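You operate a simulated robot arm through the tools that you are given. There is no shell and no other tool.

You are at the controls of a simulated robot arm. One attempt, no reset.

TASK
Put things in order on the top of the steel table. At the end: the red label block (marked "1.2 MM") stands on top of the blue filter (marked "NEW"); the orange screw clamp stands where the purple-handle jug stood; the purple-handle jug stands where the small red-stripe sack stood; the small red-stripe sack stands where the red label block stood; whatever was shut is shut again. Leave all else as you found it, and nothing knocked over.

The check looks at the end state, three seconds after you hand in, the way a careful person would. Anything else that was tipped, shoved, dropped, spilled or broken makes it a failure.

THE ROBOT
A 7-joint arm with a two-finger parallel gripper, fixed in place. Base frame: the origin is at the foot of the arm, x ahead of it, y to its left, z up; the work surface is at about z = 0. Lengths are in cm, angles in rad, forces in N, time in s.
With the tool pointing down near the work surface it reaches from about 22 to 58 cm from the base axis. Its first joint turns from -1.152 to 1.152 rad. Payload 2.5 kg.
The TCP is the grasp point between the finger pads, 2.3 cm short of the fingertips. In the tool frame z runs along the fingers and y along their closing line. The gripper opens to 9.4 cm. The fingers are 3.8 cm wide and 1 cm thick; the gripper's body (5.4 by 9.6 cm) begins 3.9 cm behind the TCP.
Orientation is told as [roll, pitch, yaw] about the base's x, y, z axes, in that order, counted from this pose: with the fingers straight down and closing along the base's y, the tool's x points along the base's -x, its y along +y and its z along -z.

THE INTERFACE
- The arm moves only by the tool move_arm. Its argument "moves" is a list that holds one entry, the list of rows, each a list of 6 numbers: the shift along the base's x, y, z in cm, then the turn, a rotation vector about the base's x, y, z in rad. In form: [[[tx, ty, tz, ax, ay, az], ...]]. A call has 1 to 20 rows; each row shifts and turns the commanded pose from where the row before left it. "jaw" is the gripper command, from -1 (shut) to 1 (fully open), values between in proportion, set as the call begins (left out, the last holds). Each row takes 0.2 s and may step no farther than 5 cm and 0.15 rad from the row before; otherwise, or with a gripper value out of range, the whole call is refused. Where a pose cannot be reached the arm comes as near as it can. A force on the tool above 40 N (or 10 N above the force at the start of the call, whichever is more), or a blocked arm, ends the call early, and 0.2 s more pass. Each finger travels about 10.8 cm/s and halts on what it meets, pressing with about 36 N; the grip force reading is that of the motor and also rises with nothing between the fingers. The clock runs only during rows and for 0.2 s after the last one: add rows that do not move to give the fingers time. The reply holds the time, the measured pose of the TCP, the force on the tool along the base axes, the opening and the grip force, in the units named above and with some noise, with the torque about the TCP (base axes, N m) and any sound that the robot's microphone picked up, and new pictures: "show" is both (left out), scene, wrist or none.
- Cameras (640 x 400 px; columns grow to the right, rows downward): "scene" is fixed at [12.74, -42.83, 51.79]; the picture's right is [0.67, -0.75, 0.00], its down [-0.58, -0.52, -0.63] and it looks along [0.47, 0.42, -0.78] (base axes); focal length 278 px, centre (320, 200). "wrist" rides on the gripper at [8.6, 1.6, -7.4] in the tool frame; the picture's right is [-0.18, 0.98, 0.00], its down [-0.58, -0.11, -0.81] and it looks along [-0.79, -0.15, 0.59] (tool axes); focal length 243 px, centre (320, 200). There is no depth. A picture from a camera that has moved, and an enlarged one, comes with that camera's place and axes in the base frame and with its lens.
- zoom(camera, box): a new picture of the part [left, top, right, bottom] of that camera's present view, enlarged. The clock stands still meanwhile.
- sign_off(): hands the job in; it is judged then, once.

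Nothing tells you positions but the pictures and the camera data. Unless the task says otherwise, let go and move clear before handing in.

The tools are called after "Call:" as a command line: name --argument value ..., lists and objects as JSON in quotes. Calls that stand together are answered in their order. move_arm: Moves the arm, as the interface text tells. Its arguments: {"type":"object","properties":{"moves":{"type":"array"},"jaw":{"type":"number"},"show":{"type":"string","enum":["both","scene","wrist","none"]}},"required":["moves"]} The other tools are called the same way: zoom (camera, box) takes an enlarged picture of a part of a camera's view; sign_off () hands the job in.

At the start:

```text
clock: 0.0
tool_pos: [41.18, -9.24, 24.4]
tool_rot: [0.0, -0.001, 0.002]
wrist_force: [-0.1, 0.3, 0.8]
wrist_torque: [0.01, -0.01, 0.02]
grip_width: 9.42
gripper_force: 0.2
```

scene: 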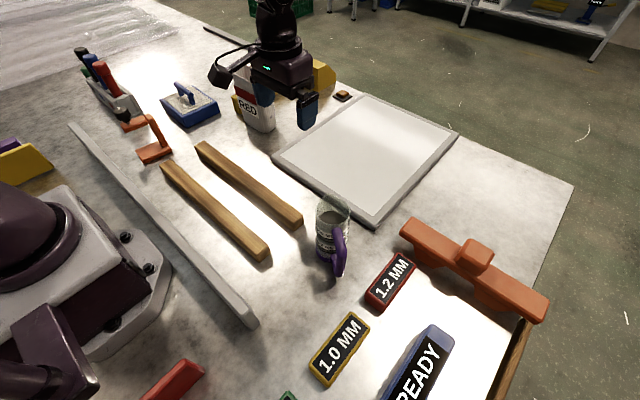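
wrist: 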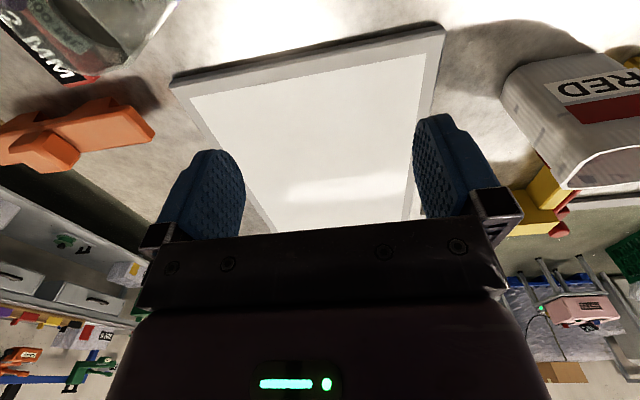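

I see the table with blocks, the jug, the sack marked RED, and an orange clamp. I'll zoom in on parts of the scene to identify each item before moving anything.

Call:
zoom --camera "scene" --box '[60, 30, 260, 155]'

Call:
zoom --camera "scene" --box '[200, 40, 360, 140]'

Call:
zoom --camera "scene" --box '[280, 180, 480, 305]'

Call:
zoom --camera "scene" --box '[240, 275, 440, 400]'

Call:
zoom --camera "scene" --box '[380, 190, 600, 327]'

Call:
zoom --camera "scene" --box '[0, 100, 200, 225]'

```text
3.20 times, centred on (160, 92) of scene
camera zoom: at [12.74, -42.83, 51.79], right [0.67, -0.75, 0.0], down [-0.58, -0.52, -0.63], along [0.47, 0.42, -0.78], focal length 889 px, centre (832, 544)
```

zoom: 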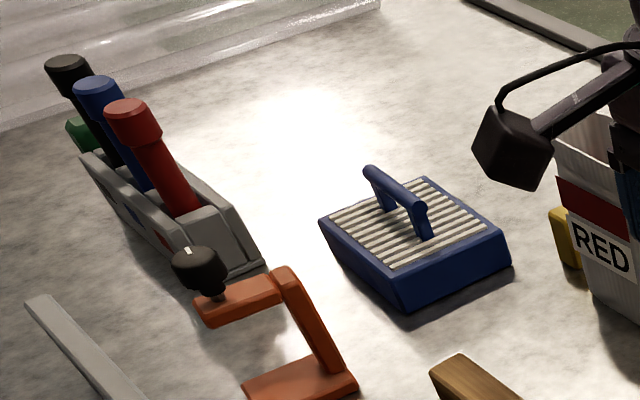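

```text
4.00 times, centred on (280, 90) of scene
camera zoom: at [12.74, -42.83, 51.79], right [0.67, -0.75, 0.0], down [-0.58, -0.52, -0.63], along [0.47, 0.42, -0.78], focal length 1111 px, centre (480, 640)
```

zoom: 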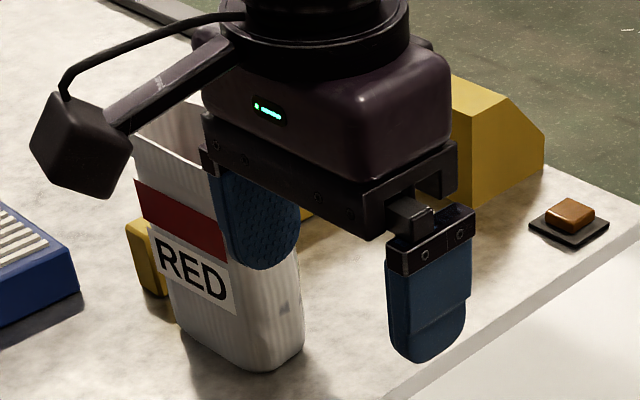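

```text
3.20 times, centred on (380, 242) of scene
camera zoom: at [12.74, -42.83, 51.79], right [0.67, -0.75, 0.0], down [-0.58, -0.52, -0.63], along [0.47, 0.42, -0.78], focal length 889 px, centre (128, 64)
```

zoom: 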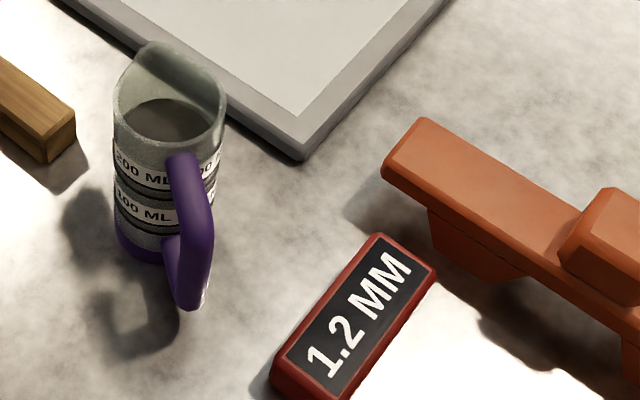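

```text
3.20 times, centred on (340, 338) of scene
camera zoom: at [12.74, -42.83, 51.79], right [0.67, -0.75, 0.0], down [-0.58, -0.52, -0.63], along [0.47, 0.42, -0.78], focal length 889 px, centre (256, -240)
```

zoom: 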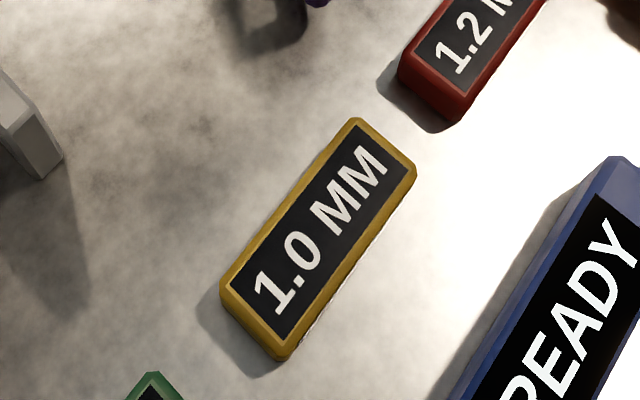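

```text
2.91 times, centred on (490, 258) of scene
camera zoom: at [12.74, -42.83, 51.79], right [0.67, -0.75, 0.0], down [-0.58, -0.52, -0.63], along [0.47, 0.42, -0.78], focal length 808 px, centre (-174, 30)
```

zoom: 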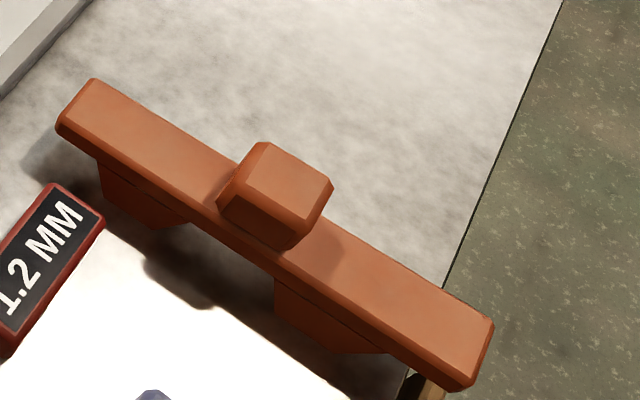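

```text
3.20 times, centred on (100, 162) of scene
camera zoom: at [12.74, -42.83, 51.79], right [0.67, -0.75, 0.0], down [-0.58, -0.52, -0.63], along [0.47, 0.42, -0.78], focal length 889 px, centre (1024, 320)
```

zoom: 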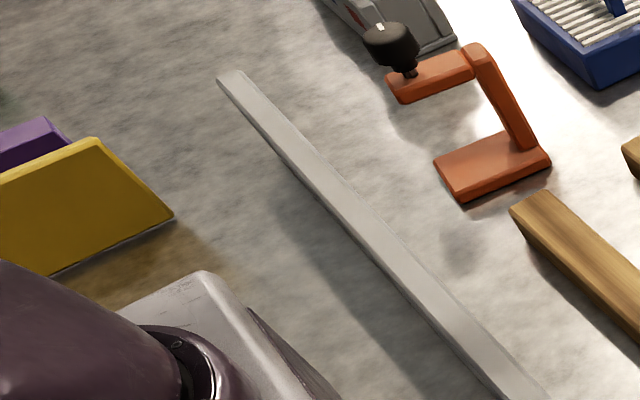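

The blue filter with a handle sits near the back, and the clamp stands beside the screwdriver rack. I still need to find the "NEW" mark and anything that is shut, so I'll zoom into other areas.

Call:
zoom --camera "scene" --box '[0, 0, 240, 150]'

Call:
zoom --camera "scene" --box '[140, 70, 240, 132]'

Call:
zoom --camera "wrist" --box '[0, 0, 200, 125]'

Call:
zoom --camera "wrist" --box '[460, 20, 640, 220]'

Call:
zoom --camera "scene" --box '[320, 290, 560, 400]'

Call:
zoom --camera "scene" --box '[60, 300, 320, 400]'

```text
2.67 times, centred on (120, 75) of scene
camera zoom: at [12.74, -42.83, 51.79], right [0.67, -0.75, 0.0], down [-0.58, -0.52, -0.63], along [0.47, 0.42, -0.78], focal length 741 px, centre (853, 533)
```

zoom: 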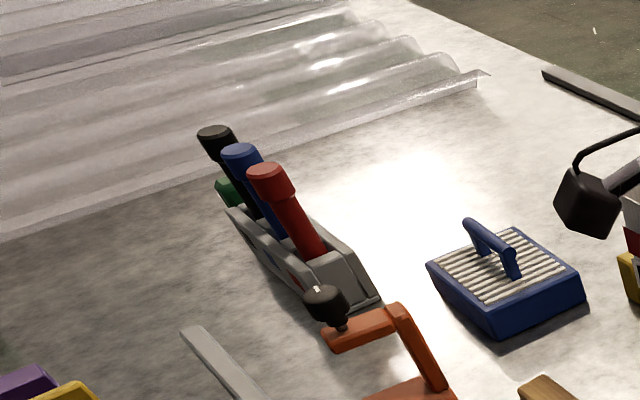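

```text
6.40 times, centred on (190, 101) of scene
camera zoom: at [12.74, -42.83, 51.79], right [0.67, -0.75, 0.0], down [-0.58, -0.52, -0.63], along [0.47, 0.42, -0.78], focal length 1778 px, centre (1152, 834)
```

zoom: 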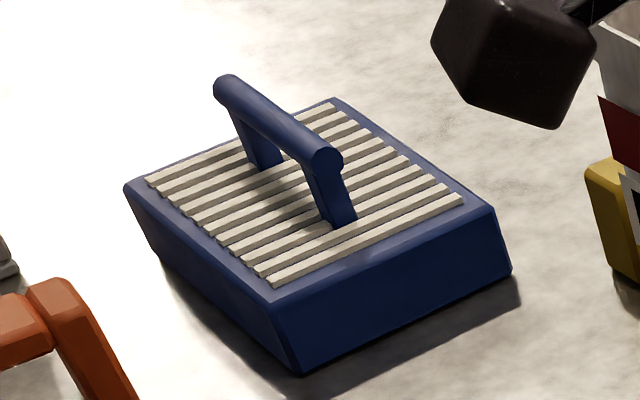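

```text
3.20 times, centred on (100, 62) of wrist
camera zoom: at [32.6, -7.65, 31.93], right [0.18, 0.98, 0.0], down [0.58, -0.11, 0.81], along [0.79, -0.15, -0.59], focal length 776 px, centre (1024, 640)
```

zoom: 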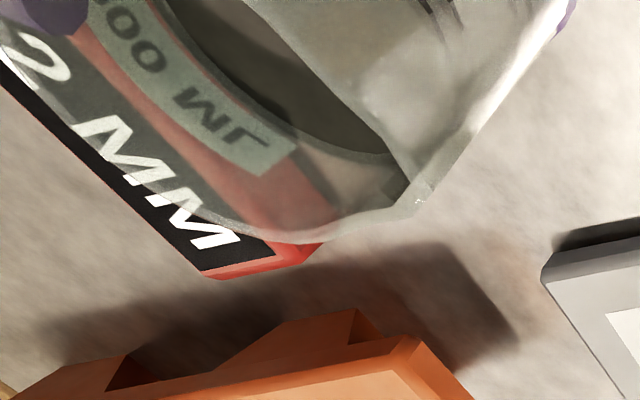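

```text
2.00 times, centred on (550, 120) of wrist
camera zoom: at [32.6, -7.65, 31.93], right [0.18, 0.98, 0.0], down [0.58, -0.11, 0.81], along [0.79, -0.15, -0.59], focal length 485 px, centre (-140, 360)
```

zoom: 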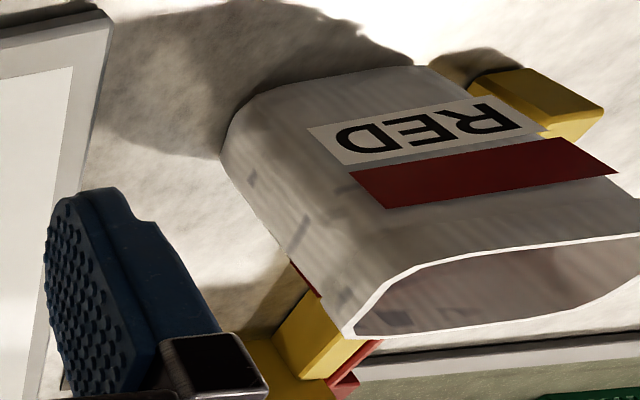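

```text
2.67 times, centred on (440, 345) of scene
camera zoom: at [12.74, -42.83, 51.79], right [0.67, -0.75, 0.0], down [-0.58, -0.52, -0.63], along [0.47, 0.42, -0.78], focal length 741 px, centre (0, -187)
```

zoom: 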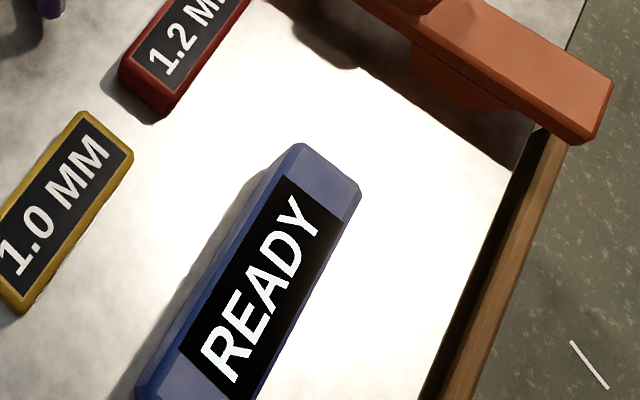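

```text
2.46 times, centred on (190, 350) of scene
camera zoom: at [12.74, -42.83, 51.79], right [0.67, -0.75, 0.0], down [-0.58, -0.52, -0.63], along [0.47, 0.42, -0.78], focal length 684 px, centre (640, -169)
```

zoom: 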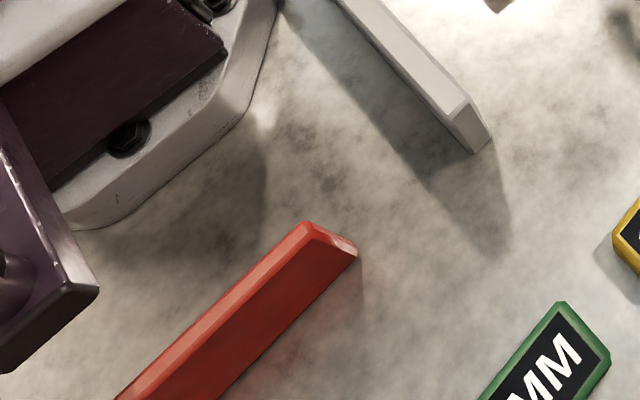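

The filter seen so far has a handle and no visible "NEW" mark, so I'll raise the arm and swing left to look with the wrist camera.

Call:
move_arm --moves '[[[-1, 2, 3, 0, 0, 0], [-2.2, 4, 0.8, 0, 0, 0.13], [-2.2, 4, 0.8, 0, 0, 0.13], [-2.2, 4, 0.8, 0, 0, 0.13], [-2.2, 4, 0.8, 0, 0, 0.13], [-2.2, 4, 0.8, 0, 0, 0.13], [-2.2, 4, 0.8, 0, 0, 0.13], [-2, 3, 0, 0, 0, 0.13]]]' --jaw 1

```text
clock: 1.8
tool_pos: [25.07, 19.87, 32.25]
tool_rot: [-0.002, 0.0, 0.912]
wrist_force: [-0.4, 0.5, -0.4]
wrist_torque: [-0.02, -0.01, 0.02]
grip_width: 9.43
gripper_force: 0.0
camera wrist: at [18.47, 14.13, 39.73], right [-0.66, 0.75, 0.0], down [0.44, 0.39, 0.81], along [0.6, 0.54, -0.59], focal length 243 px, centre (320, 200)
```

scene: 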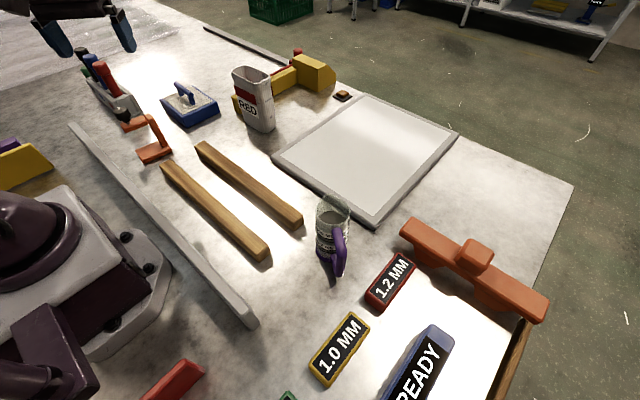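
wrist: 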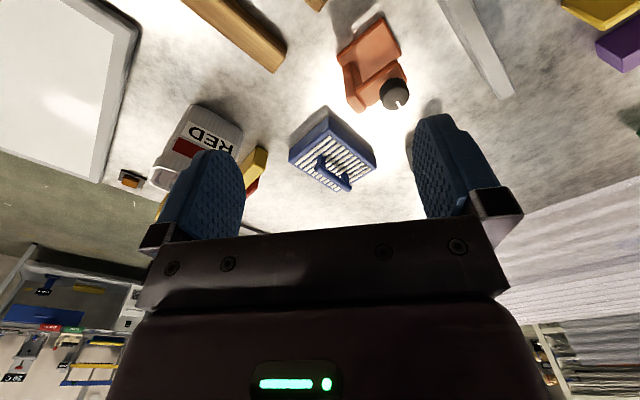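

The wrist view shows the filter, the clamp, the sack and a transparent corrugated sheet. I'll zoom in to see details.

Call:
zoom --camera "wrist" --box '[270, 90, 400, 200]'

Call:
zoom --camera "wrist" --box '[320, 0, 440, 120]'

Call:
zoom --camera "wrist" --box '[110, 80, 290, 230]'

Call:
zoom --camera "scene" --box '[220, 40, 360, 140]'

Call:
zoom --camera "scene" --box '[60, 40, 190, 170]'

```text
3.64 times, centred on (335, 145) of wrist
camera zoom: at [18.47, 14.13, 39.73], right [-0.66, 0.75, 0.0], down [0.44, 0.39, 0.81], along [0.6, 0.54, -0.59], focal length 882 px, centre (266, 400)
```

zoom: 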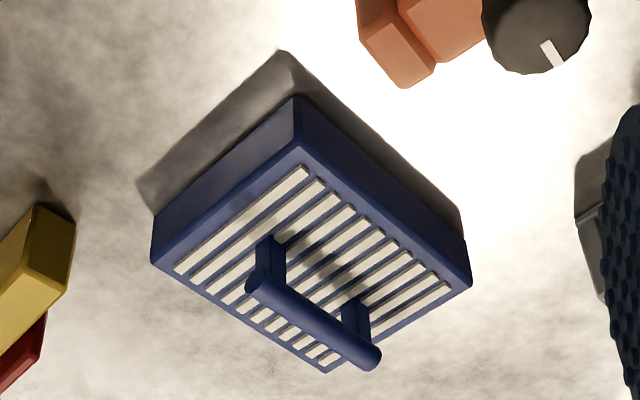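

```text
3.33 times, centred on (380, 60) of wrist
camera zoom: at [18.47, 14.13, 39.73], right [-0.66, 0.75, 0.0], down [0.44, 0.39, 0.81], along [0.6, 0.54, -0.59], focal length 809 px, centre (120, 667)
```

zoom: 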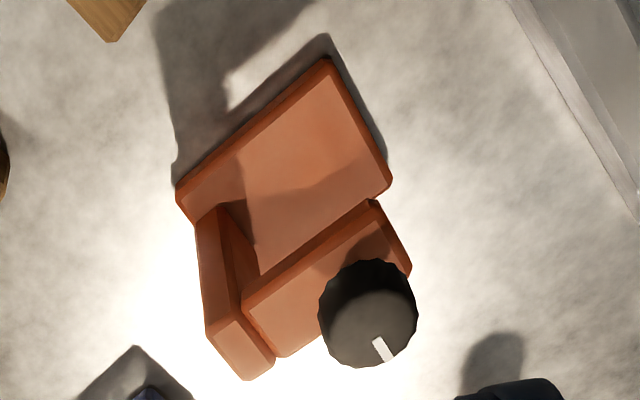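

```text
2.67 times, centred on (200, 155) of wrist
camera zoom: at [18.47, 14.13, 39.73], right [-0.66, 0.75, 0.0], down [0.44, 0.39, 0.81], along [0.6, 0.54, -0.59], focal length 647 px, centre (640, 320)
```

zoom: 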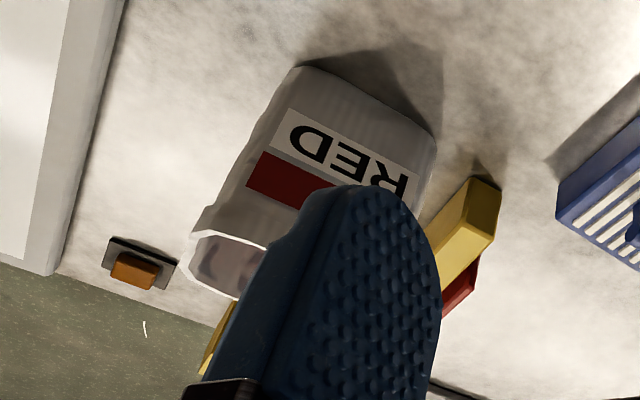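

```text
4.00 times, centred on (290, 90) of scene
camera zoom: at [12.74, -42.83, 51.79], right [0.67, -0.75, 0.0], down [-0.58, -0.52, -0.63], along [0.47, 0.42, -0.78], focal length 1111 px, centre (440, 640)
```

zoom: 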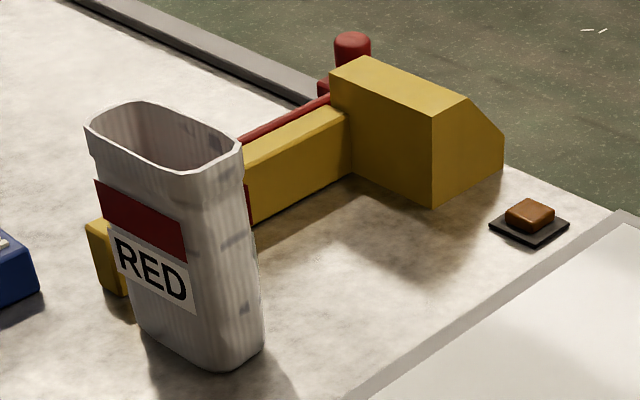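

```text
3.08 times, centred on (125, 105) of scene
camera zoom: at [12.74, -42.83, 51.79], right [0.67, -0.75, 0.0], down [-0.58, -0.52, -0.63], along [0.47, 0.42, -0.78], focal length 855 px, centre (920, 492)
```

zoom: 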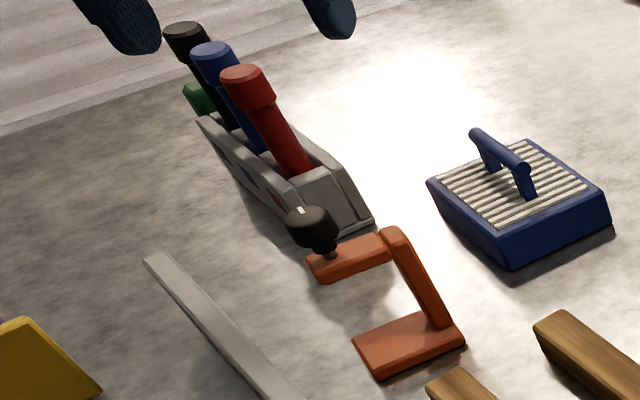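

The sack stands beside a yellow bar clamp. Next I'll look further left toward the corrugated sheet, and then to the right side for another filter.

Call:
move_arm --moves '[[[0, -2, 1, 0, 0, 0.14], [0, -2, 1, 0, 0, 0.14], [0, -2, 1, 0, 0, 0.14], [0, -2, 0, 0, 0, 0.14], [0, -2, 0, 0, 0, 0.14]]]' --show "wrist"

```text
clock: 3.0
tool_pos: [24.99, 9.78, 35.19]
tool_rot: [-0.001, -0.001, 1.613]
wrist_force: [-0.4, -0.4, 0.0]
wrist_torque: [0.0, -0.01, 0.03]
grip_width: 9.43
gripper_force: 0.1
camera wrist: at [23.79, 1.12, 42.68], right [-0.99, 0.14, 0.0], down [0.09, 0.59, 0.81], along [0.11, 0.8, -0.59], focal length 243 px, centre (320, 200)
```

wrist: 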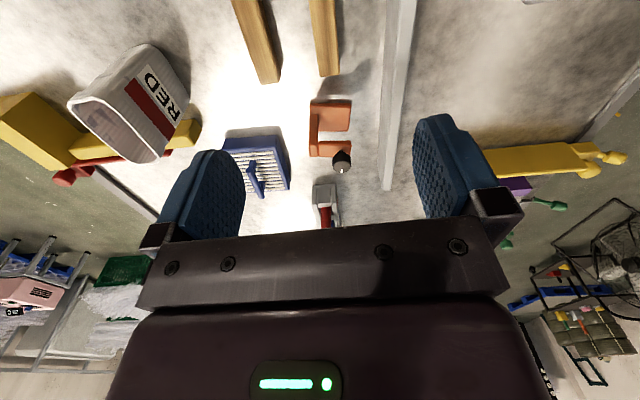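

Nothing new on the left. Next I'll swing to the right side to see the blocks there.

Call:
move_arm --moves '[[[0, -1, 0, 0, 0, -0.15], [0, -1, 0, 0, 0, -0.15], [0, -1, 0, 0, 0, -0.15], [0, -1, 0, 0, 0, -0.15], [0, -1, 0, 0, 0, -0.15], [0, -1, 0, 0, 0, -0.15], [0, -1, 0, 0, 0, -0.15], [0, -1, 0, 0, 0, -0.15], [0, -1, 0, 0, 0, -0.15], [0, -1, 0, 0, 0, -0.15], [0, -1, 0, 0, 0, -0.15], [0, -1, 0, 0, 0, -0.15], [0, -1, 0, 0, 0, -0.15], [0, -1, 0, 0, 0, -0.15], [0, -1, 0, 0, 0, -0.15], [0, -1, 0, 0, 0, -0.15]]]' --show "wrist"

```text
clock: 6.4
tool_pos: [24.93, -6.4, 35.21]
tool_rot: [-0.001, 0.002, -0.795]
wrist_force: [-0.7, 0.2, 0.4]
wrist_torque: [-0.03, -0.01, 0.0]
grip_width: 9.4
gripper_force: 0.1
camera wrist: at [20.09, 1.02, 42.69], right [0.83, 0.56, 0.0], down [0.33, -0.49, 0.81], along [0.45, -0.67, -0.59], focal length 243 px, centre (320, 200)
```

wrist: 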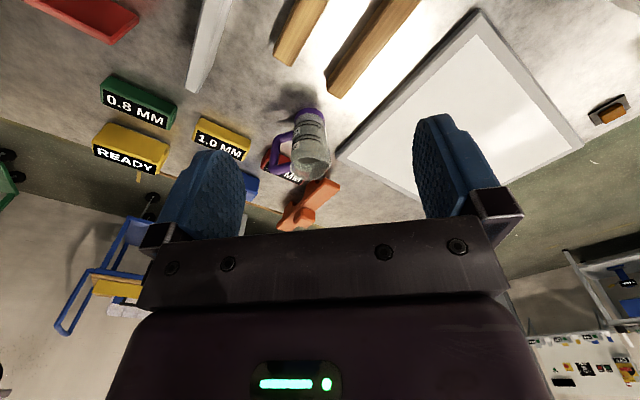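

There's also a yellow READY block to the right, but no second filter. I'll turn further right for a complete survey.

Call:
move_arm --moves '[[[0, 1, 0, 0, 0, -0.15], [0, 1, 0, 0, 0, -0.15], [0, 1, 0, 0, 0, -0.15], [0, 1, 0, 0, 0, -0.15]]]' --show "wrist"

```text
clock: 7.4
tool_pos: [25.0, -2.23, 35.22]
tool_rot: [-0.001, 0.001, -1.391]
wrist_force: [0.0, -0.4, -0.7]
wrist_torque: [-0.01, -0.02, 0.02]
grip_width: 9.4
gripper_force: 0.1
camera wrist: at [25.13, 6.57, 42.61], right [1.0, 0.0, 0.0], down [0.0, -0.59, 0.81], along [0.0, -0.81, -0.59], focal length 243 px, centre (320, 200)
```

wrist: 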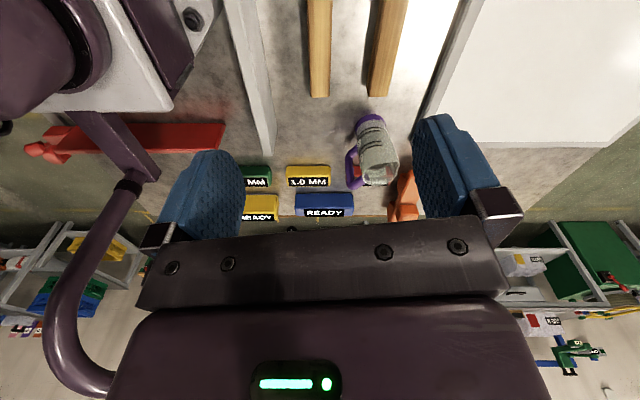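

I see no second filter here. I'll zoom on the corrugated sheet and the panel edge in the scene camera.

Call:
zoom --camera "scene" --box '[0, 0, 200, 100]'

Call:
zoom --camera "scene" --box '[260, 80, 470, 240]'

Call:
zoom --camera "scene" --box '[0, 120, 130, 220]'

```text
3.20 times, centred on (100, 50) of scene
camera zoom: at [12.74, -42.83, 51.79], right [0.67, -0.75, 0.0], down [-0.58, -0.52, -0.63], along [0.47, 0.42, -0.78], focal length 889 px, centre (1024, 680)
```

zoom: 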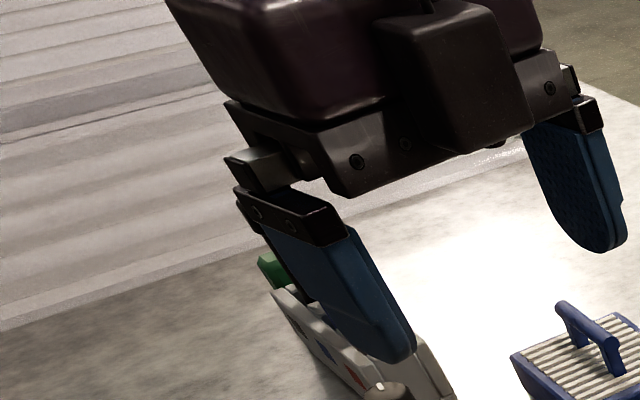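

```text
2.50 times, centred on (365, 160) of scene
camera zoom: at [12.74, -42.83, 51.79], right [0.67, -0.75, 0.0], down [-0.58, -0.52, -0.63], along [0.47, 0.42, -0.78], focal length 694 px, centre (208, 300)
```

zoom: 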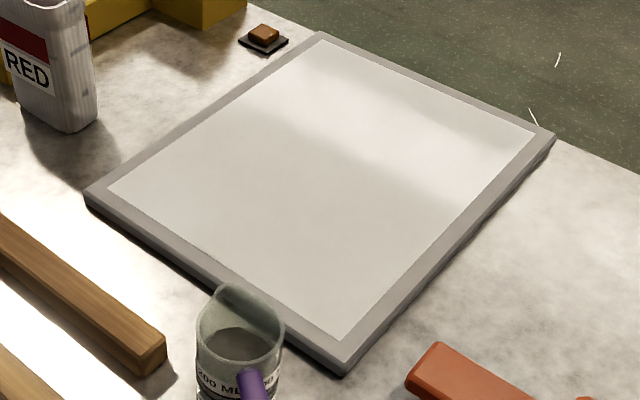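

```text
4.00 times, centred on (65, 170) of scene
camera zoom: at [12.74, -42.83, 51.79], right [0.67, -0.75, 0.0], down [-0.58, -0.52, -0.63], along [0.47, 0.42, -0.78], focal length 1111 px, centre (1340, 320)
```

zoom: 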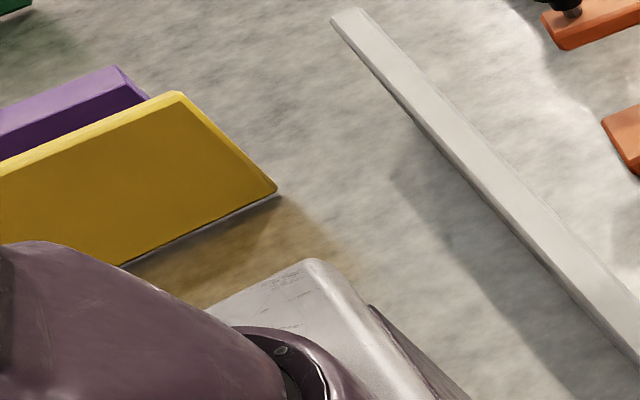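

The only filter on the table is the blue one with the handle, at about (44, 41). The block, jug and sack are at about (37,-39), (34,-25) and (55,19). I'll take close zooms now to measure the dimensions.

Call:
zoom --camera "scene" --box '[340, 235, 440, 325]'

Call:
zoom --camera "scene" --box '[295, 180, 375, 290]'

Call:
zoom --camera "scene" --box '[220, 55, 300, 145]'

Call:
zoom --camera "scene" --box '[105, 95, 185, 175]'

```text
4.44 times, centred on (390, 280) of scene
camera zoom: at [12.74, -42.83, 51.79], right [0.67, -0.75, 0.0], down [-0.58, -0.52, -0.63], along [0.47, 0.42, -0.78], focal length 1234 px, centre (9, -156)
```

zoom: 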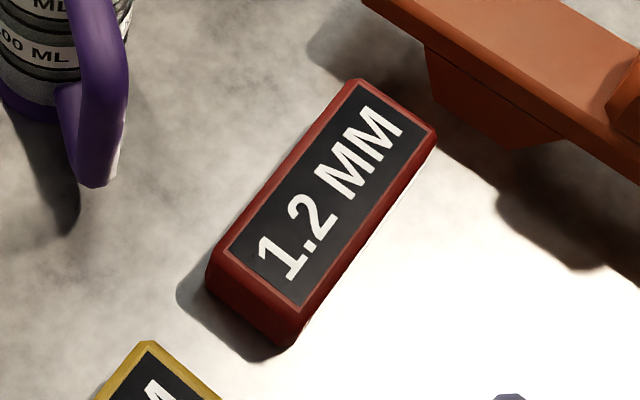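

```text
3.64 times, centred on (335, 235) of scene
camera zoom: at [12.74, -42.83, 51.79], right [0.67, -0.75, 0.0], down [-0.58, -0.52, -0.63], along [0.47, 0.42, -0.78], focal length 1010 px, centre (266, 73)
```

zoom: 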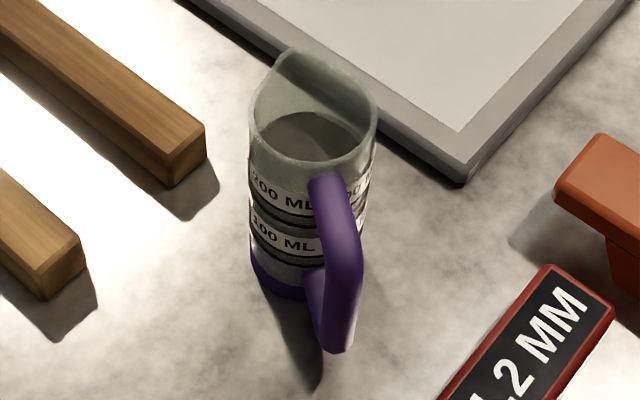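

```text
4.44 times, centred on (260, 100) of scene
camera zoom: at [12.74, -42.83, 51.79], right [0.67, -0.75, 0.0], down [-0.58, -0.52, -0.63], along [0.47, 0.42, -0.78], focal length 1234 px, centre (587, 644)
```

zoom: 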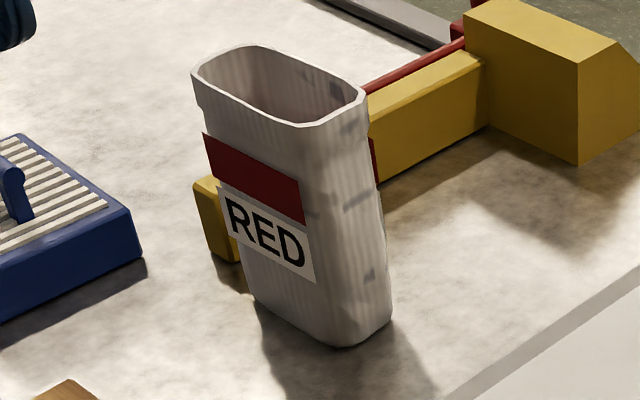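

```text
5.00 times, centred on (145, 135) of scene
camera zoom: at [12.74, -42.83, 51.79], right [0.67, -0.75, 0.0], down [-0.58, -0.52, -0.63], along [0.47, 0.42, -0.78], focal length 1389 px, centre (1195, 525)
```

zoom: 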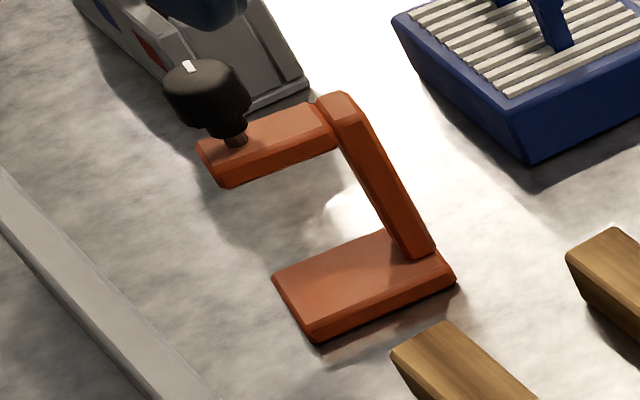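

The block is about 10.7 x 3.8 x 3 cm at (37.1,-38.7), with its long axis along x. The filter top runs about x 38-50, y 34-48.5 at z≈3.4, with the handle along y at x≈44. I'll move to a closer view of the filter.

Call:
move_arm --moves '[[[0.5, 2.1, 0, 0, 0, 0.145], [0.5, 2.1, 0, 0, 0, 0.145], [0.5, 2.1, 0, 0, 0, 0.145], [0.5, 2.1, 0, 0, 0, 0.145], [0.5, 2.1, 0, 0, 0, 0.145], [0.5, 2.1, 0, 0, 0, 0.145], [0.5, 2.1, 0, 0, 0, 0.145], [0.5, 2.1, 0, 0, 0, 0.145], [0.5, 2.1, 0, 0, 0, 0.145], [0.5, 2.1, -2, 0, 0, 0.145], [0.5, 2.1, -3, 0, 0, 0.145], [0.5, 2.1, -3, 0, 0, 0.145], [0.5, 2.1, -3, 0, 0, 0.145], [0.5, 2.1, -3, 0, 0, 0.145], [0.5, 2.1, -3, 0, 0, 0.145], [0.5, 1.7, -2, 0, 0, 0.145]]]'

```text
clock: 10.8
tool_pos: [32.92, 31.1, 16.25]
tool_rot: [0.001, -0.001, 0.935]
wrist_force: [0.6, 0.5, 0.0]
wrist_torque: [-0.02, 0.02, 0.0]
grip_width: 9.4
gripper_force: 0.1
camera wrist: at [26.51, 25.12, 23.74], right [-0.68, 0.73, 0.0], down [0.43, 0.4, 0.81], along [0.59, 0.55, -0.59], focal length 243 px, centre (320, 200)
```

scene: 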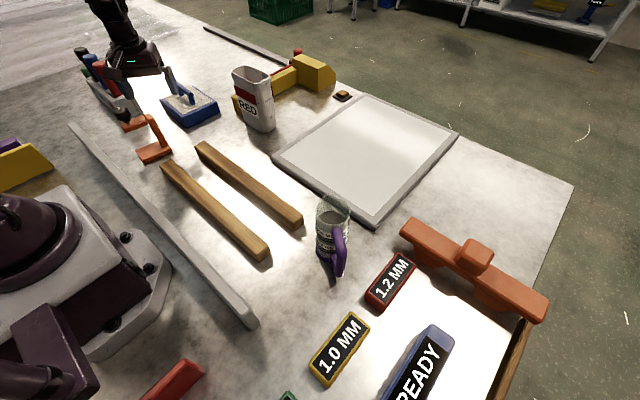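
wrist: 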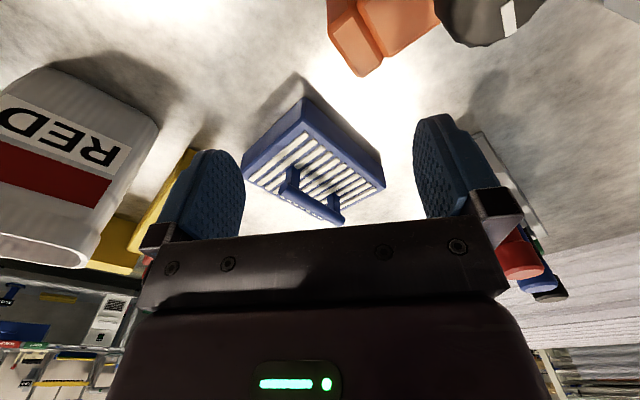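

Call:
zoom --camera "wrist" --box '[230, 85, 400, 235]'

Call:
zoom --camera "wrist" --box '[0, 40, 250, 280]'

Call:
zoom --camera "scene" --box '[80, 40, 240, 180]'

```text
2.67 times, centred on (315, 160) of wrist
camera zoom: at [26.51, 25.12, 23.74], right [-0.68, 0.73, 0.0], down [0.43, 0.4, 0.81], along [0.59, 0.55, -0.59], focal length 647 px, centre (333, 307)
```

zoom: 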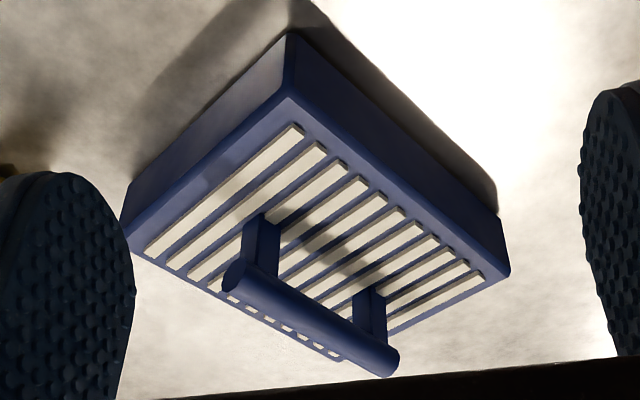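

```text
1.67 times, centred on (125, 160) of wrist
camera zoom: at [26.51, 25.12, 23.74], right [-0.68, 0.73, 0.0], down [0.43, 0.4, 0.81], along [0.59, 0.55, -0.59], focal length 404 px, centre (645, 267)
```

zoom: 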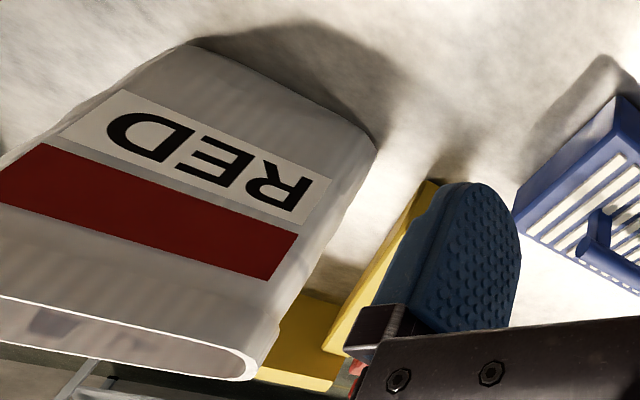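

```text
2.86 times, centred on (160, 110) of scene
camera zoom: at [12.74, -42.83, 51.79], right [0.67, -0.75, 0.0], down [-0.58, -0.52, -0.63], along [0.47, 0.42, -0.78], focal length 794 px, centre (777, 457)
```

zoom: 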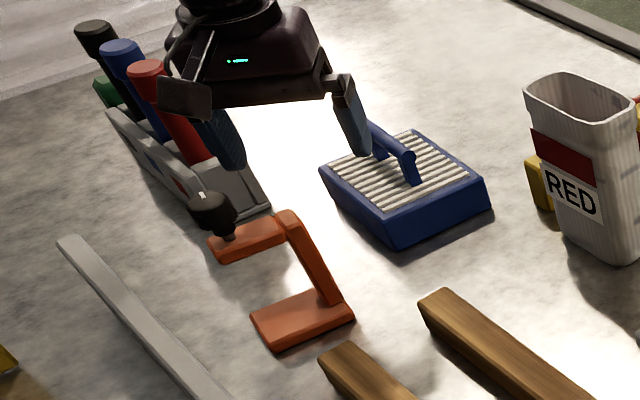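

The near strip of the filter top, between its edge at x≈38.2 and the handle bar at x≈43.5, can hold the block lengthwise along y. Next I'll view the jug and the block up close.

Call:
move_arm --moves '[[[0, 0, 4.7, 0, 0, 0], [0, 0, 4.7, 0, 0, 0], [-0.4, -4.1, 2.6, 0, 0, -0.136], [-0.4, -4.1, 0, 0, 0, -0.136], [-0.4, -4.1, 0, 0, 0, -0.136], [-0.4, -4.1, 0, 0, 0, -0.136], [-0.4, -4.1, 0, 0, 0, -0.136], [-0.4, -4.1, 0, 0, 0, -0.136], [-0.4, -4.1, 0, 0, 0, -0.136], [-0.4, -4.1, 0, 0, 0, -0.136], [-0.4, -4.1, 0, 0, 0, -0.136], [-0.4, -4.1, -2.5, 0, 0, -0.136], [-0.4, -4.1, -2.5, 0, 0, -0.136], [-0.4, -4.1, -2.5, 0, 0, -0.136]]]'

```text
clock: 13.8
tool_pos: [28.32, -18.57, 20.55]
tool_rot: [0.0, -0.001, -0.701]
wrist_force: [-1.0, 0.3, 0.1]
wrist_torque: [0.02, 0.0, -0.01]
grip_width: 9.41
gripper_force: 0.0
camera wrist: at [22.8, -11.68, 28.06], right [0.78, 0.63, 0.0], down [0.37, -0.46, 0.81], along [0.51, -0.62, -0.59], focal length 243 px, centre (320, 200)
```

scene: 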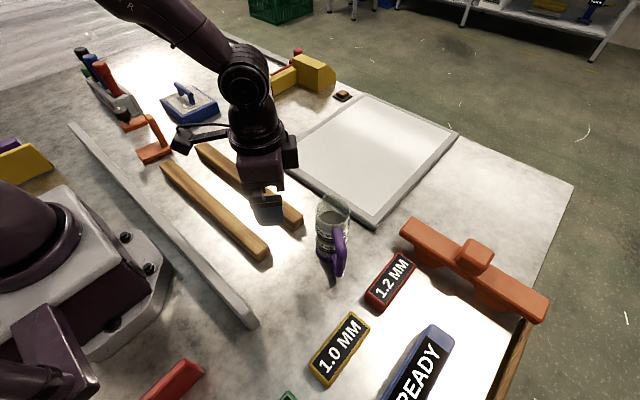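
wrist: 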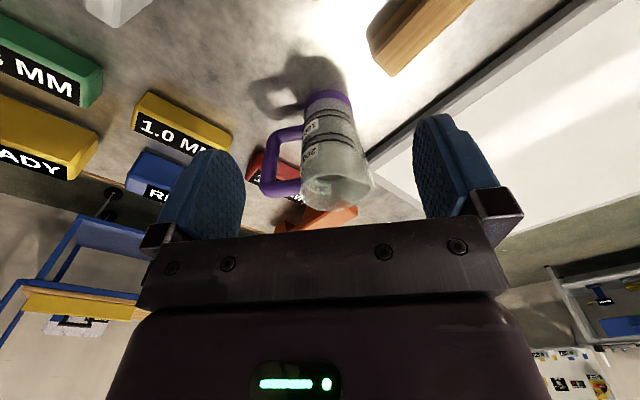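

Call:
zoom --camera "wrist" --box '[230, 70, 390, 220]'

Call:
zoom --camera "scene" --box '[300, 185, 365, 290]'

```text
2.67 times, centred on (310, 145) of wrist
camera zoom: at [22.8, -11.68, 28.06], right [0.78, 0.63, 0.0], down [0.37, -0.46, 0.81], along [0.51, -0.62, -0.59], focal length 647 px, centre (347, 347)
```

zoom: 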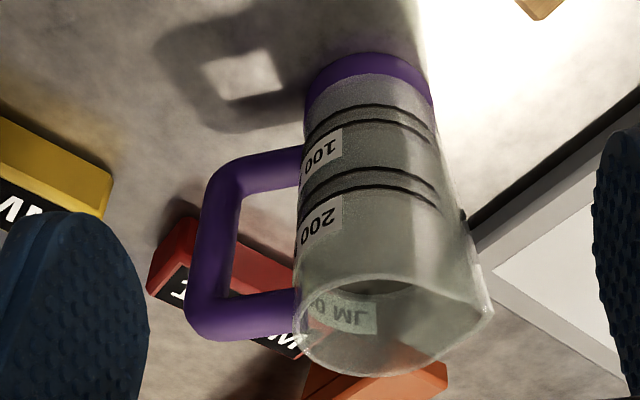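

```text
3.81 times, centred on (332, 238) of scene
camera zoom: at [12.74, -42.83, 51.79], right [0.67, -0.75, 0.0], down [-0.58, -0.52, -0.63], along [0.47, 0.42, -0.78], focal length 1058 px, centre (272, 57)
```

zoom: 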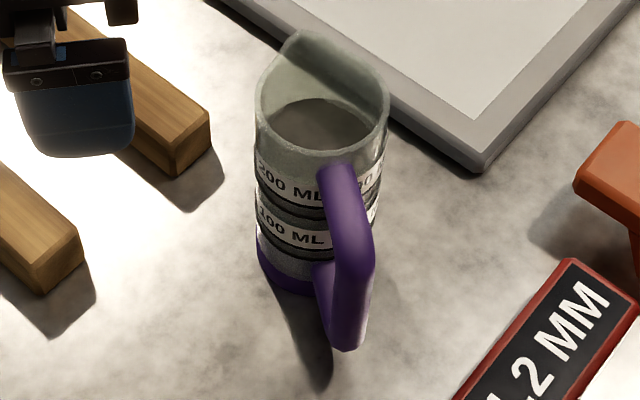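

The jug stands at about (35,-25), 6.3 cm across and 14 cm tall, holds liquid, and its handle points toward about -122°. Next I'll go over the red block.

Call:
move_arm --moves '[[[0, 0, 3, 0, 0, 0], [1.47, -3.35, 0.4, 0, 0, 0.117], [1.47, -3.35, 0, 0, 0, 0.117], [1.47, -3.35, 0, 0, 0, 0.117], [1.47, -3.35, 0, 0, 0, 0.117], [1.47, -3.35, 0, 0, 0, 0.117], [1.43, -3.35, 0, 0, 0, 0.116], [0, 0, -4, 0, 0, 0], [0, 0, -4, 0, 0, 0], [0, 0, -4, 0, 0, 0]]]' --jaw 0.4

```text
clock: 16.0
tool_pos: [37.16, -38.25, 11.97]
tool_rot: [0.0, 0.0, 0.001]
wrist_force: [0.5, -0.6, -0.3]
wrist_torque: [0.0, -0.02, -0.03]
grip_width: 6.57
gripper_force: 0.0
camera wrist: at [28.49, -36.65, 19.45], right [0.18, 0.98, 0.0], down [0.58, -0.11, 0.81], along [0.79, -0.15, -0.59], focal length 243 px, centre (320, 200)
```

scene: 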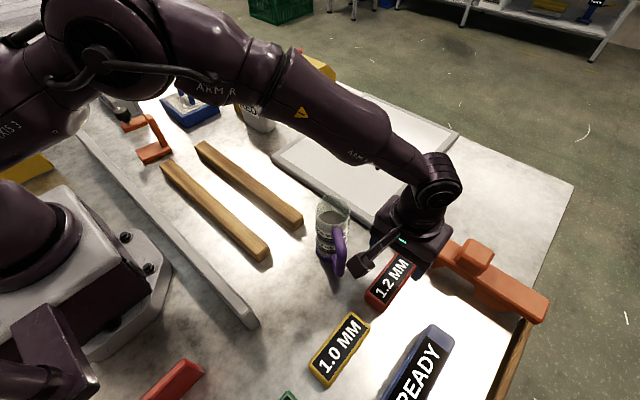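
wrist: 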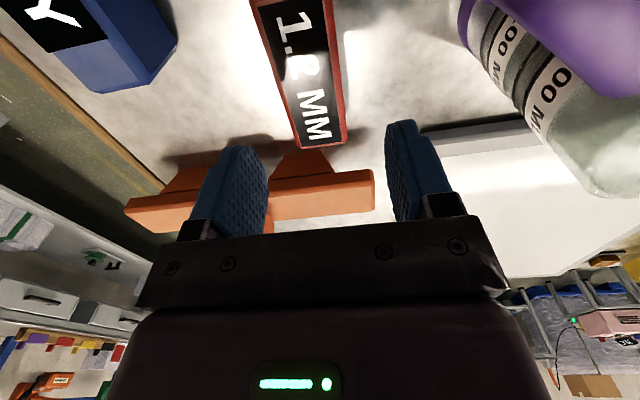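

Call:
zoom --camera "wrist" --box '[230, 0, 410, 160]'

Call:
zoom --camera "scene" --box '[310, 190, 470, 320]'

```text
2.50 times, centred on (320, 80) of wrist
camera zoom: at [28.49, -36.65, 19.45], right [0.18, 0.98, 0.0], down [0.58, -0.11, 0.81], along [0.79, -0.15, -0.59], focal length 606 px, centre (320, 500)
```

zoom: 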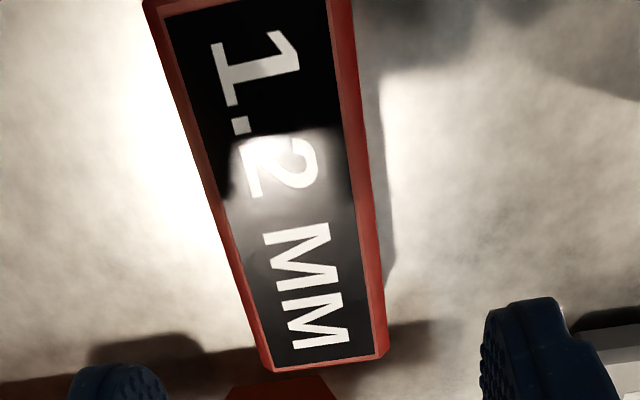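

```text
3.08 times, centred on (390, 255) of scene
camera zoom: at [12.74, -42.83, 51.79], right [0.67, -0.75, 0.0], down [-0.58, -0.52, -0.63], along [0.47, 0.42, -0.78], focal length 855 px, centre (105, 31)
```

zoom: 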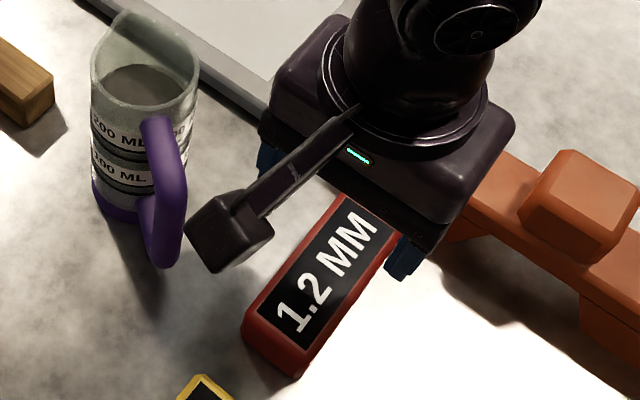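

The block lies under the open fingers, centred at about (37.2,-38.9). I'll correct y, descend and grip.

Call:
move_arm --moves '[[[0, -0.65, -2, 0, 0, 0], [0, 0, -2.5, 0, 0, 0], [0, 0, -2.5, 0, 0, 0], [0, 0, -2, 0, 0, 0]]]'

Call:
zoom --camera "scene" --box '[310, 190, 470, 320]'

```text
clock: 17.0
tool_pos: [36.87, -38.94, 3.08]
tool_rot: [-0.001, 0.001, 0.001]
wrist_force: [0.4, 0.1, 0.9]
wrist_torque: [0.02, -0.04, -0.01]
grip_width: 6.58
gripper_force: 0.1
camera wrist: at [28.39, -37.25, 10.56], right [0.18, 0.98, 0.0], down [0.58, -0.11, 0.81], along [0.79, -0.15, -0.59], focal length 243 px, centre (320, 200)
```

scene: 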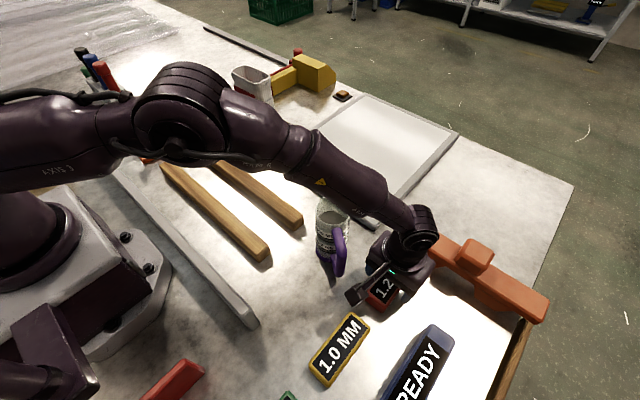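
wrist: 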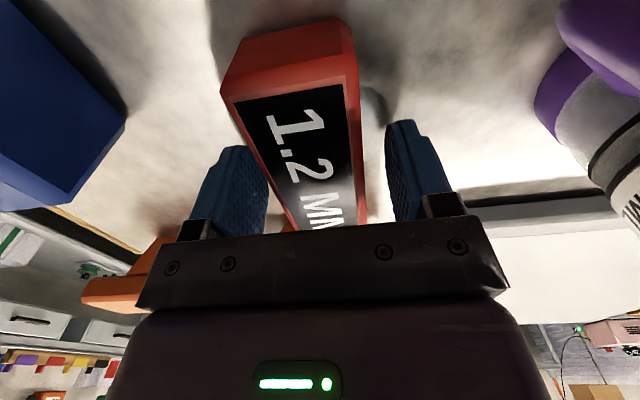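

```text
3.08 times, centred on (390, 255) of scene
camera zoom: at [12.74, -42.83, 51.79], right [0.67, -0.75, 0.0], down [-0.58, -0.52, -0.63], along [0.47, 0.42, -0.78], focal length 855 px, centre (105, 31)
```

zoom: 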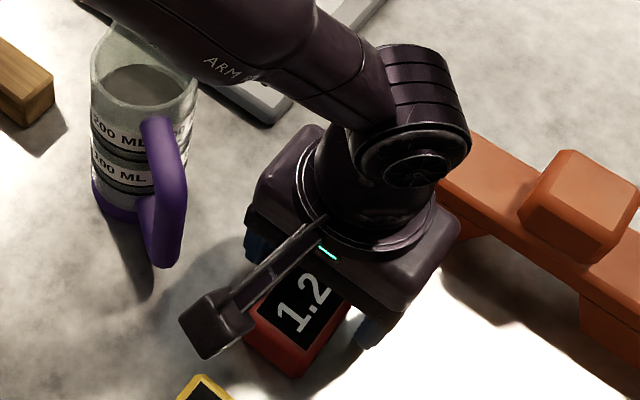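

The fingers straddle the block centrally, with the tips about 0.8 cm above the table. I'll close and lift a little.

Call:
move_arm --moves '[[[0, -0.1, -0.2, 0, 0, 0], [0, 0, 0, 0, 0, 0], [0, 0, 0, 0, 0, 0], [0, 0, 0, 0, 0, 0]]]' --jaw -1 --show "none"

Call:
move_arm --moves '[[[0, 0, 1, 0, 0, 0], [0, 0, 2, 0, 0, 0], [0, 0, 3, 0, 0, 0]]]'

```text
clock: 18.0
tool_pos: [37.08, -39.18, 2.99]
tool_rot: [-0.002, 0.0, 0.003]
wrist_force: [-2.6, 6.7, 23.4]
wrist_torque: [0.26, 0.59, -0.09]
grip_width: 4.33
gripper_force: 36.1
```

```text
clock: 18.8
tool_pos: [37.07, -39.16, 8.7]
tool_rot: [0.003, 0.001, 0.002]
wrist_force: [0.1, 0.6, -2.1]
wrist_torque: [-0.01, 0.0, 0.0]
grip_width: 4.36
gripper_force: 35.5
camera wrist: at [28.42, -37.48, 16.27], right [0.18, 0.98, 0.0], down [0.58, -0.11, 0.81], along [0.79, -0.15, -0.59], focal length 243 px, centre (320, 200)
```

scene: 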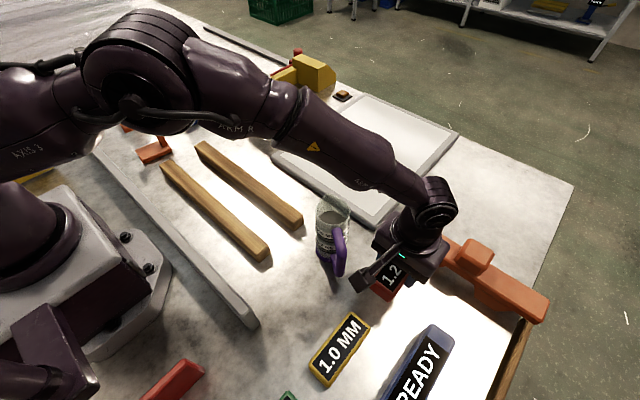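
wrist: 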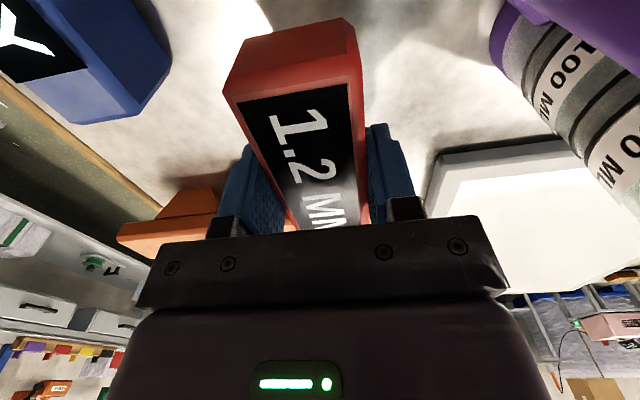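

The block is gripped (4.3 cm wide) and lifted cleanly. I'll carry it high over to the filter, rotating 90° on the way.

Call:
move_arm --moves '[[[0, 0, 4.4, 0, 0, 0], [0, 0, 4.4, 0, 0, 0], [0, 0.5, 4.5, 0, 0, 0.05]]]' --show "none"

Call:
move_arm --moves '[[[0.16, 4.1, 0, 0, 0, 0.078], [0.16, 4.1, 0, 0, 0, 0.078], [0.16, 4.1, 0, 0, 0, 0.078], [0.16, 4.1, 0, 0, 0, 0.078], [0.16, 4.1, 0, 0, 0, 0.078], [0.16, 4.1, 0, 0, 0, 0.078], [0.16, 4.1, 0, 0, 0, 0.078], [0.16, 4.1, 0, 0, 0, 0.078], [0.16, 4.1, 0, 0, 0, 0.078], [0.16, 4.1, 0, 0, 0, 0.078], [0.16, 4.1, 0, 0, 0, 0.078], [0.16, 4.1, 0, 0, 0, 0.078], [0.16, 4.1, 0, 0, 0, 0.078], [0.16, 4.1, 0, 0, 0, 0.078], [0.16, 4.1, 0, 0, 0, 0.078], [0.16, 4.1, 0, 0, 0, 0.078], [0.16, 4.1, 0, 0, 0, 0.078], [0.16, 4.1, 0, 0, 0, 0.077], [0.1, 4.1, 0, 0, 0, 0.077]]]'

```text
clock: 19.6
tool_pos: [37.0, -38.72, 22.32]
tool_rot: [-0.001, 0.003, 0.053]
wrist_force: [-0.4, 0.9, -0.9]
wrist_torque: [0.0, 0.03, 0.02]
grip_width: 4.34
gripper_force: 36.2
```

```text
clock: 23.6
tool_pos: [39.89, 39.28, 22.07]
tool_rot: [0.001, -0.002, 1.533]
wrist_force: [0.4, -0.7, -0.2]
wrist_torque: [0.01, 0.03, 0.01]
grip_width: 4.35
gripper_force: 36.6
camera wrist: at [38.0, 30.65, 29.62], right [-0.98, 0.22, 0.0], down [0.13, 0.58, 0.81], along [0.18, 0.79, -0.59], focal length 243 px, centre (320, 200)
```

scene: 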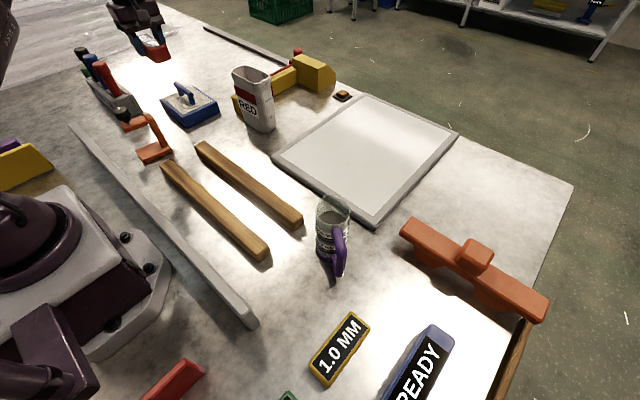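
wrist: 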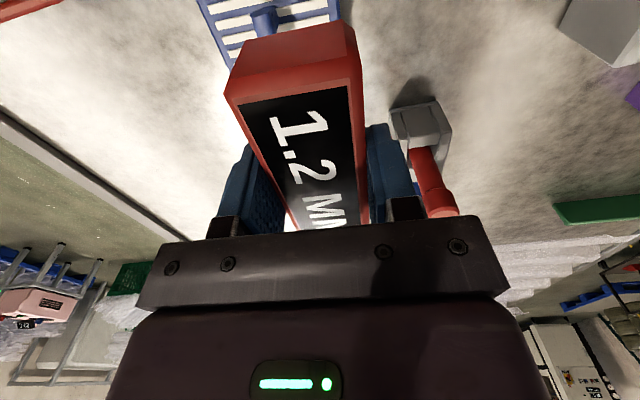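

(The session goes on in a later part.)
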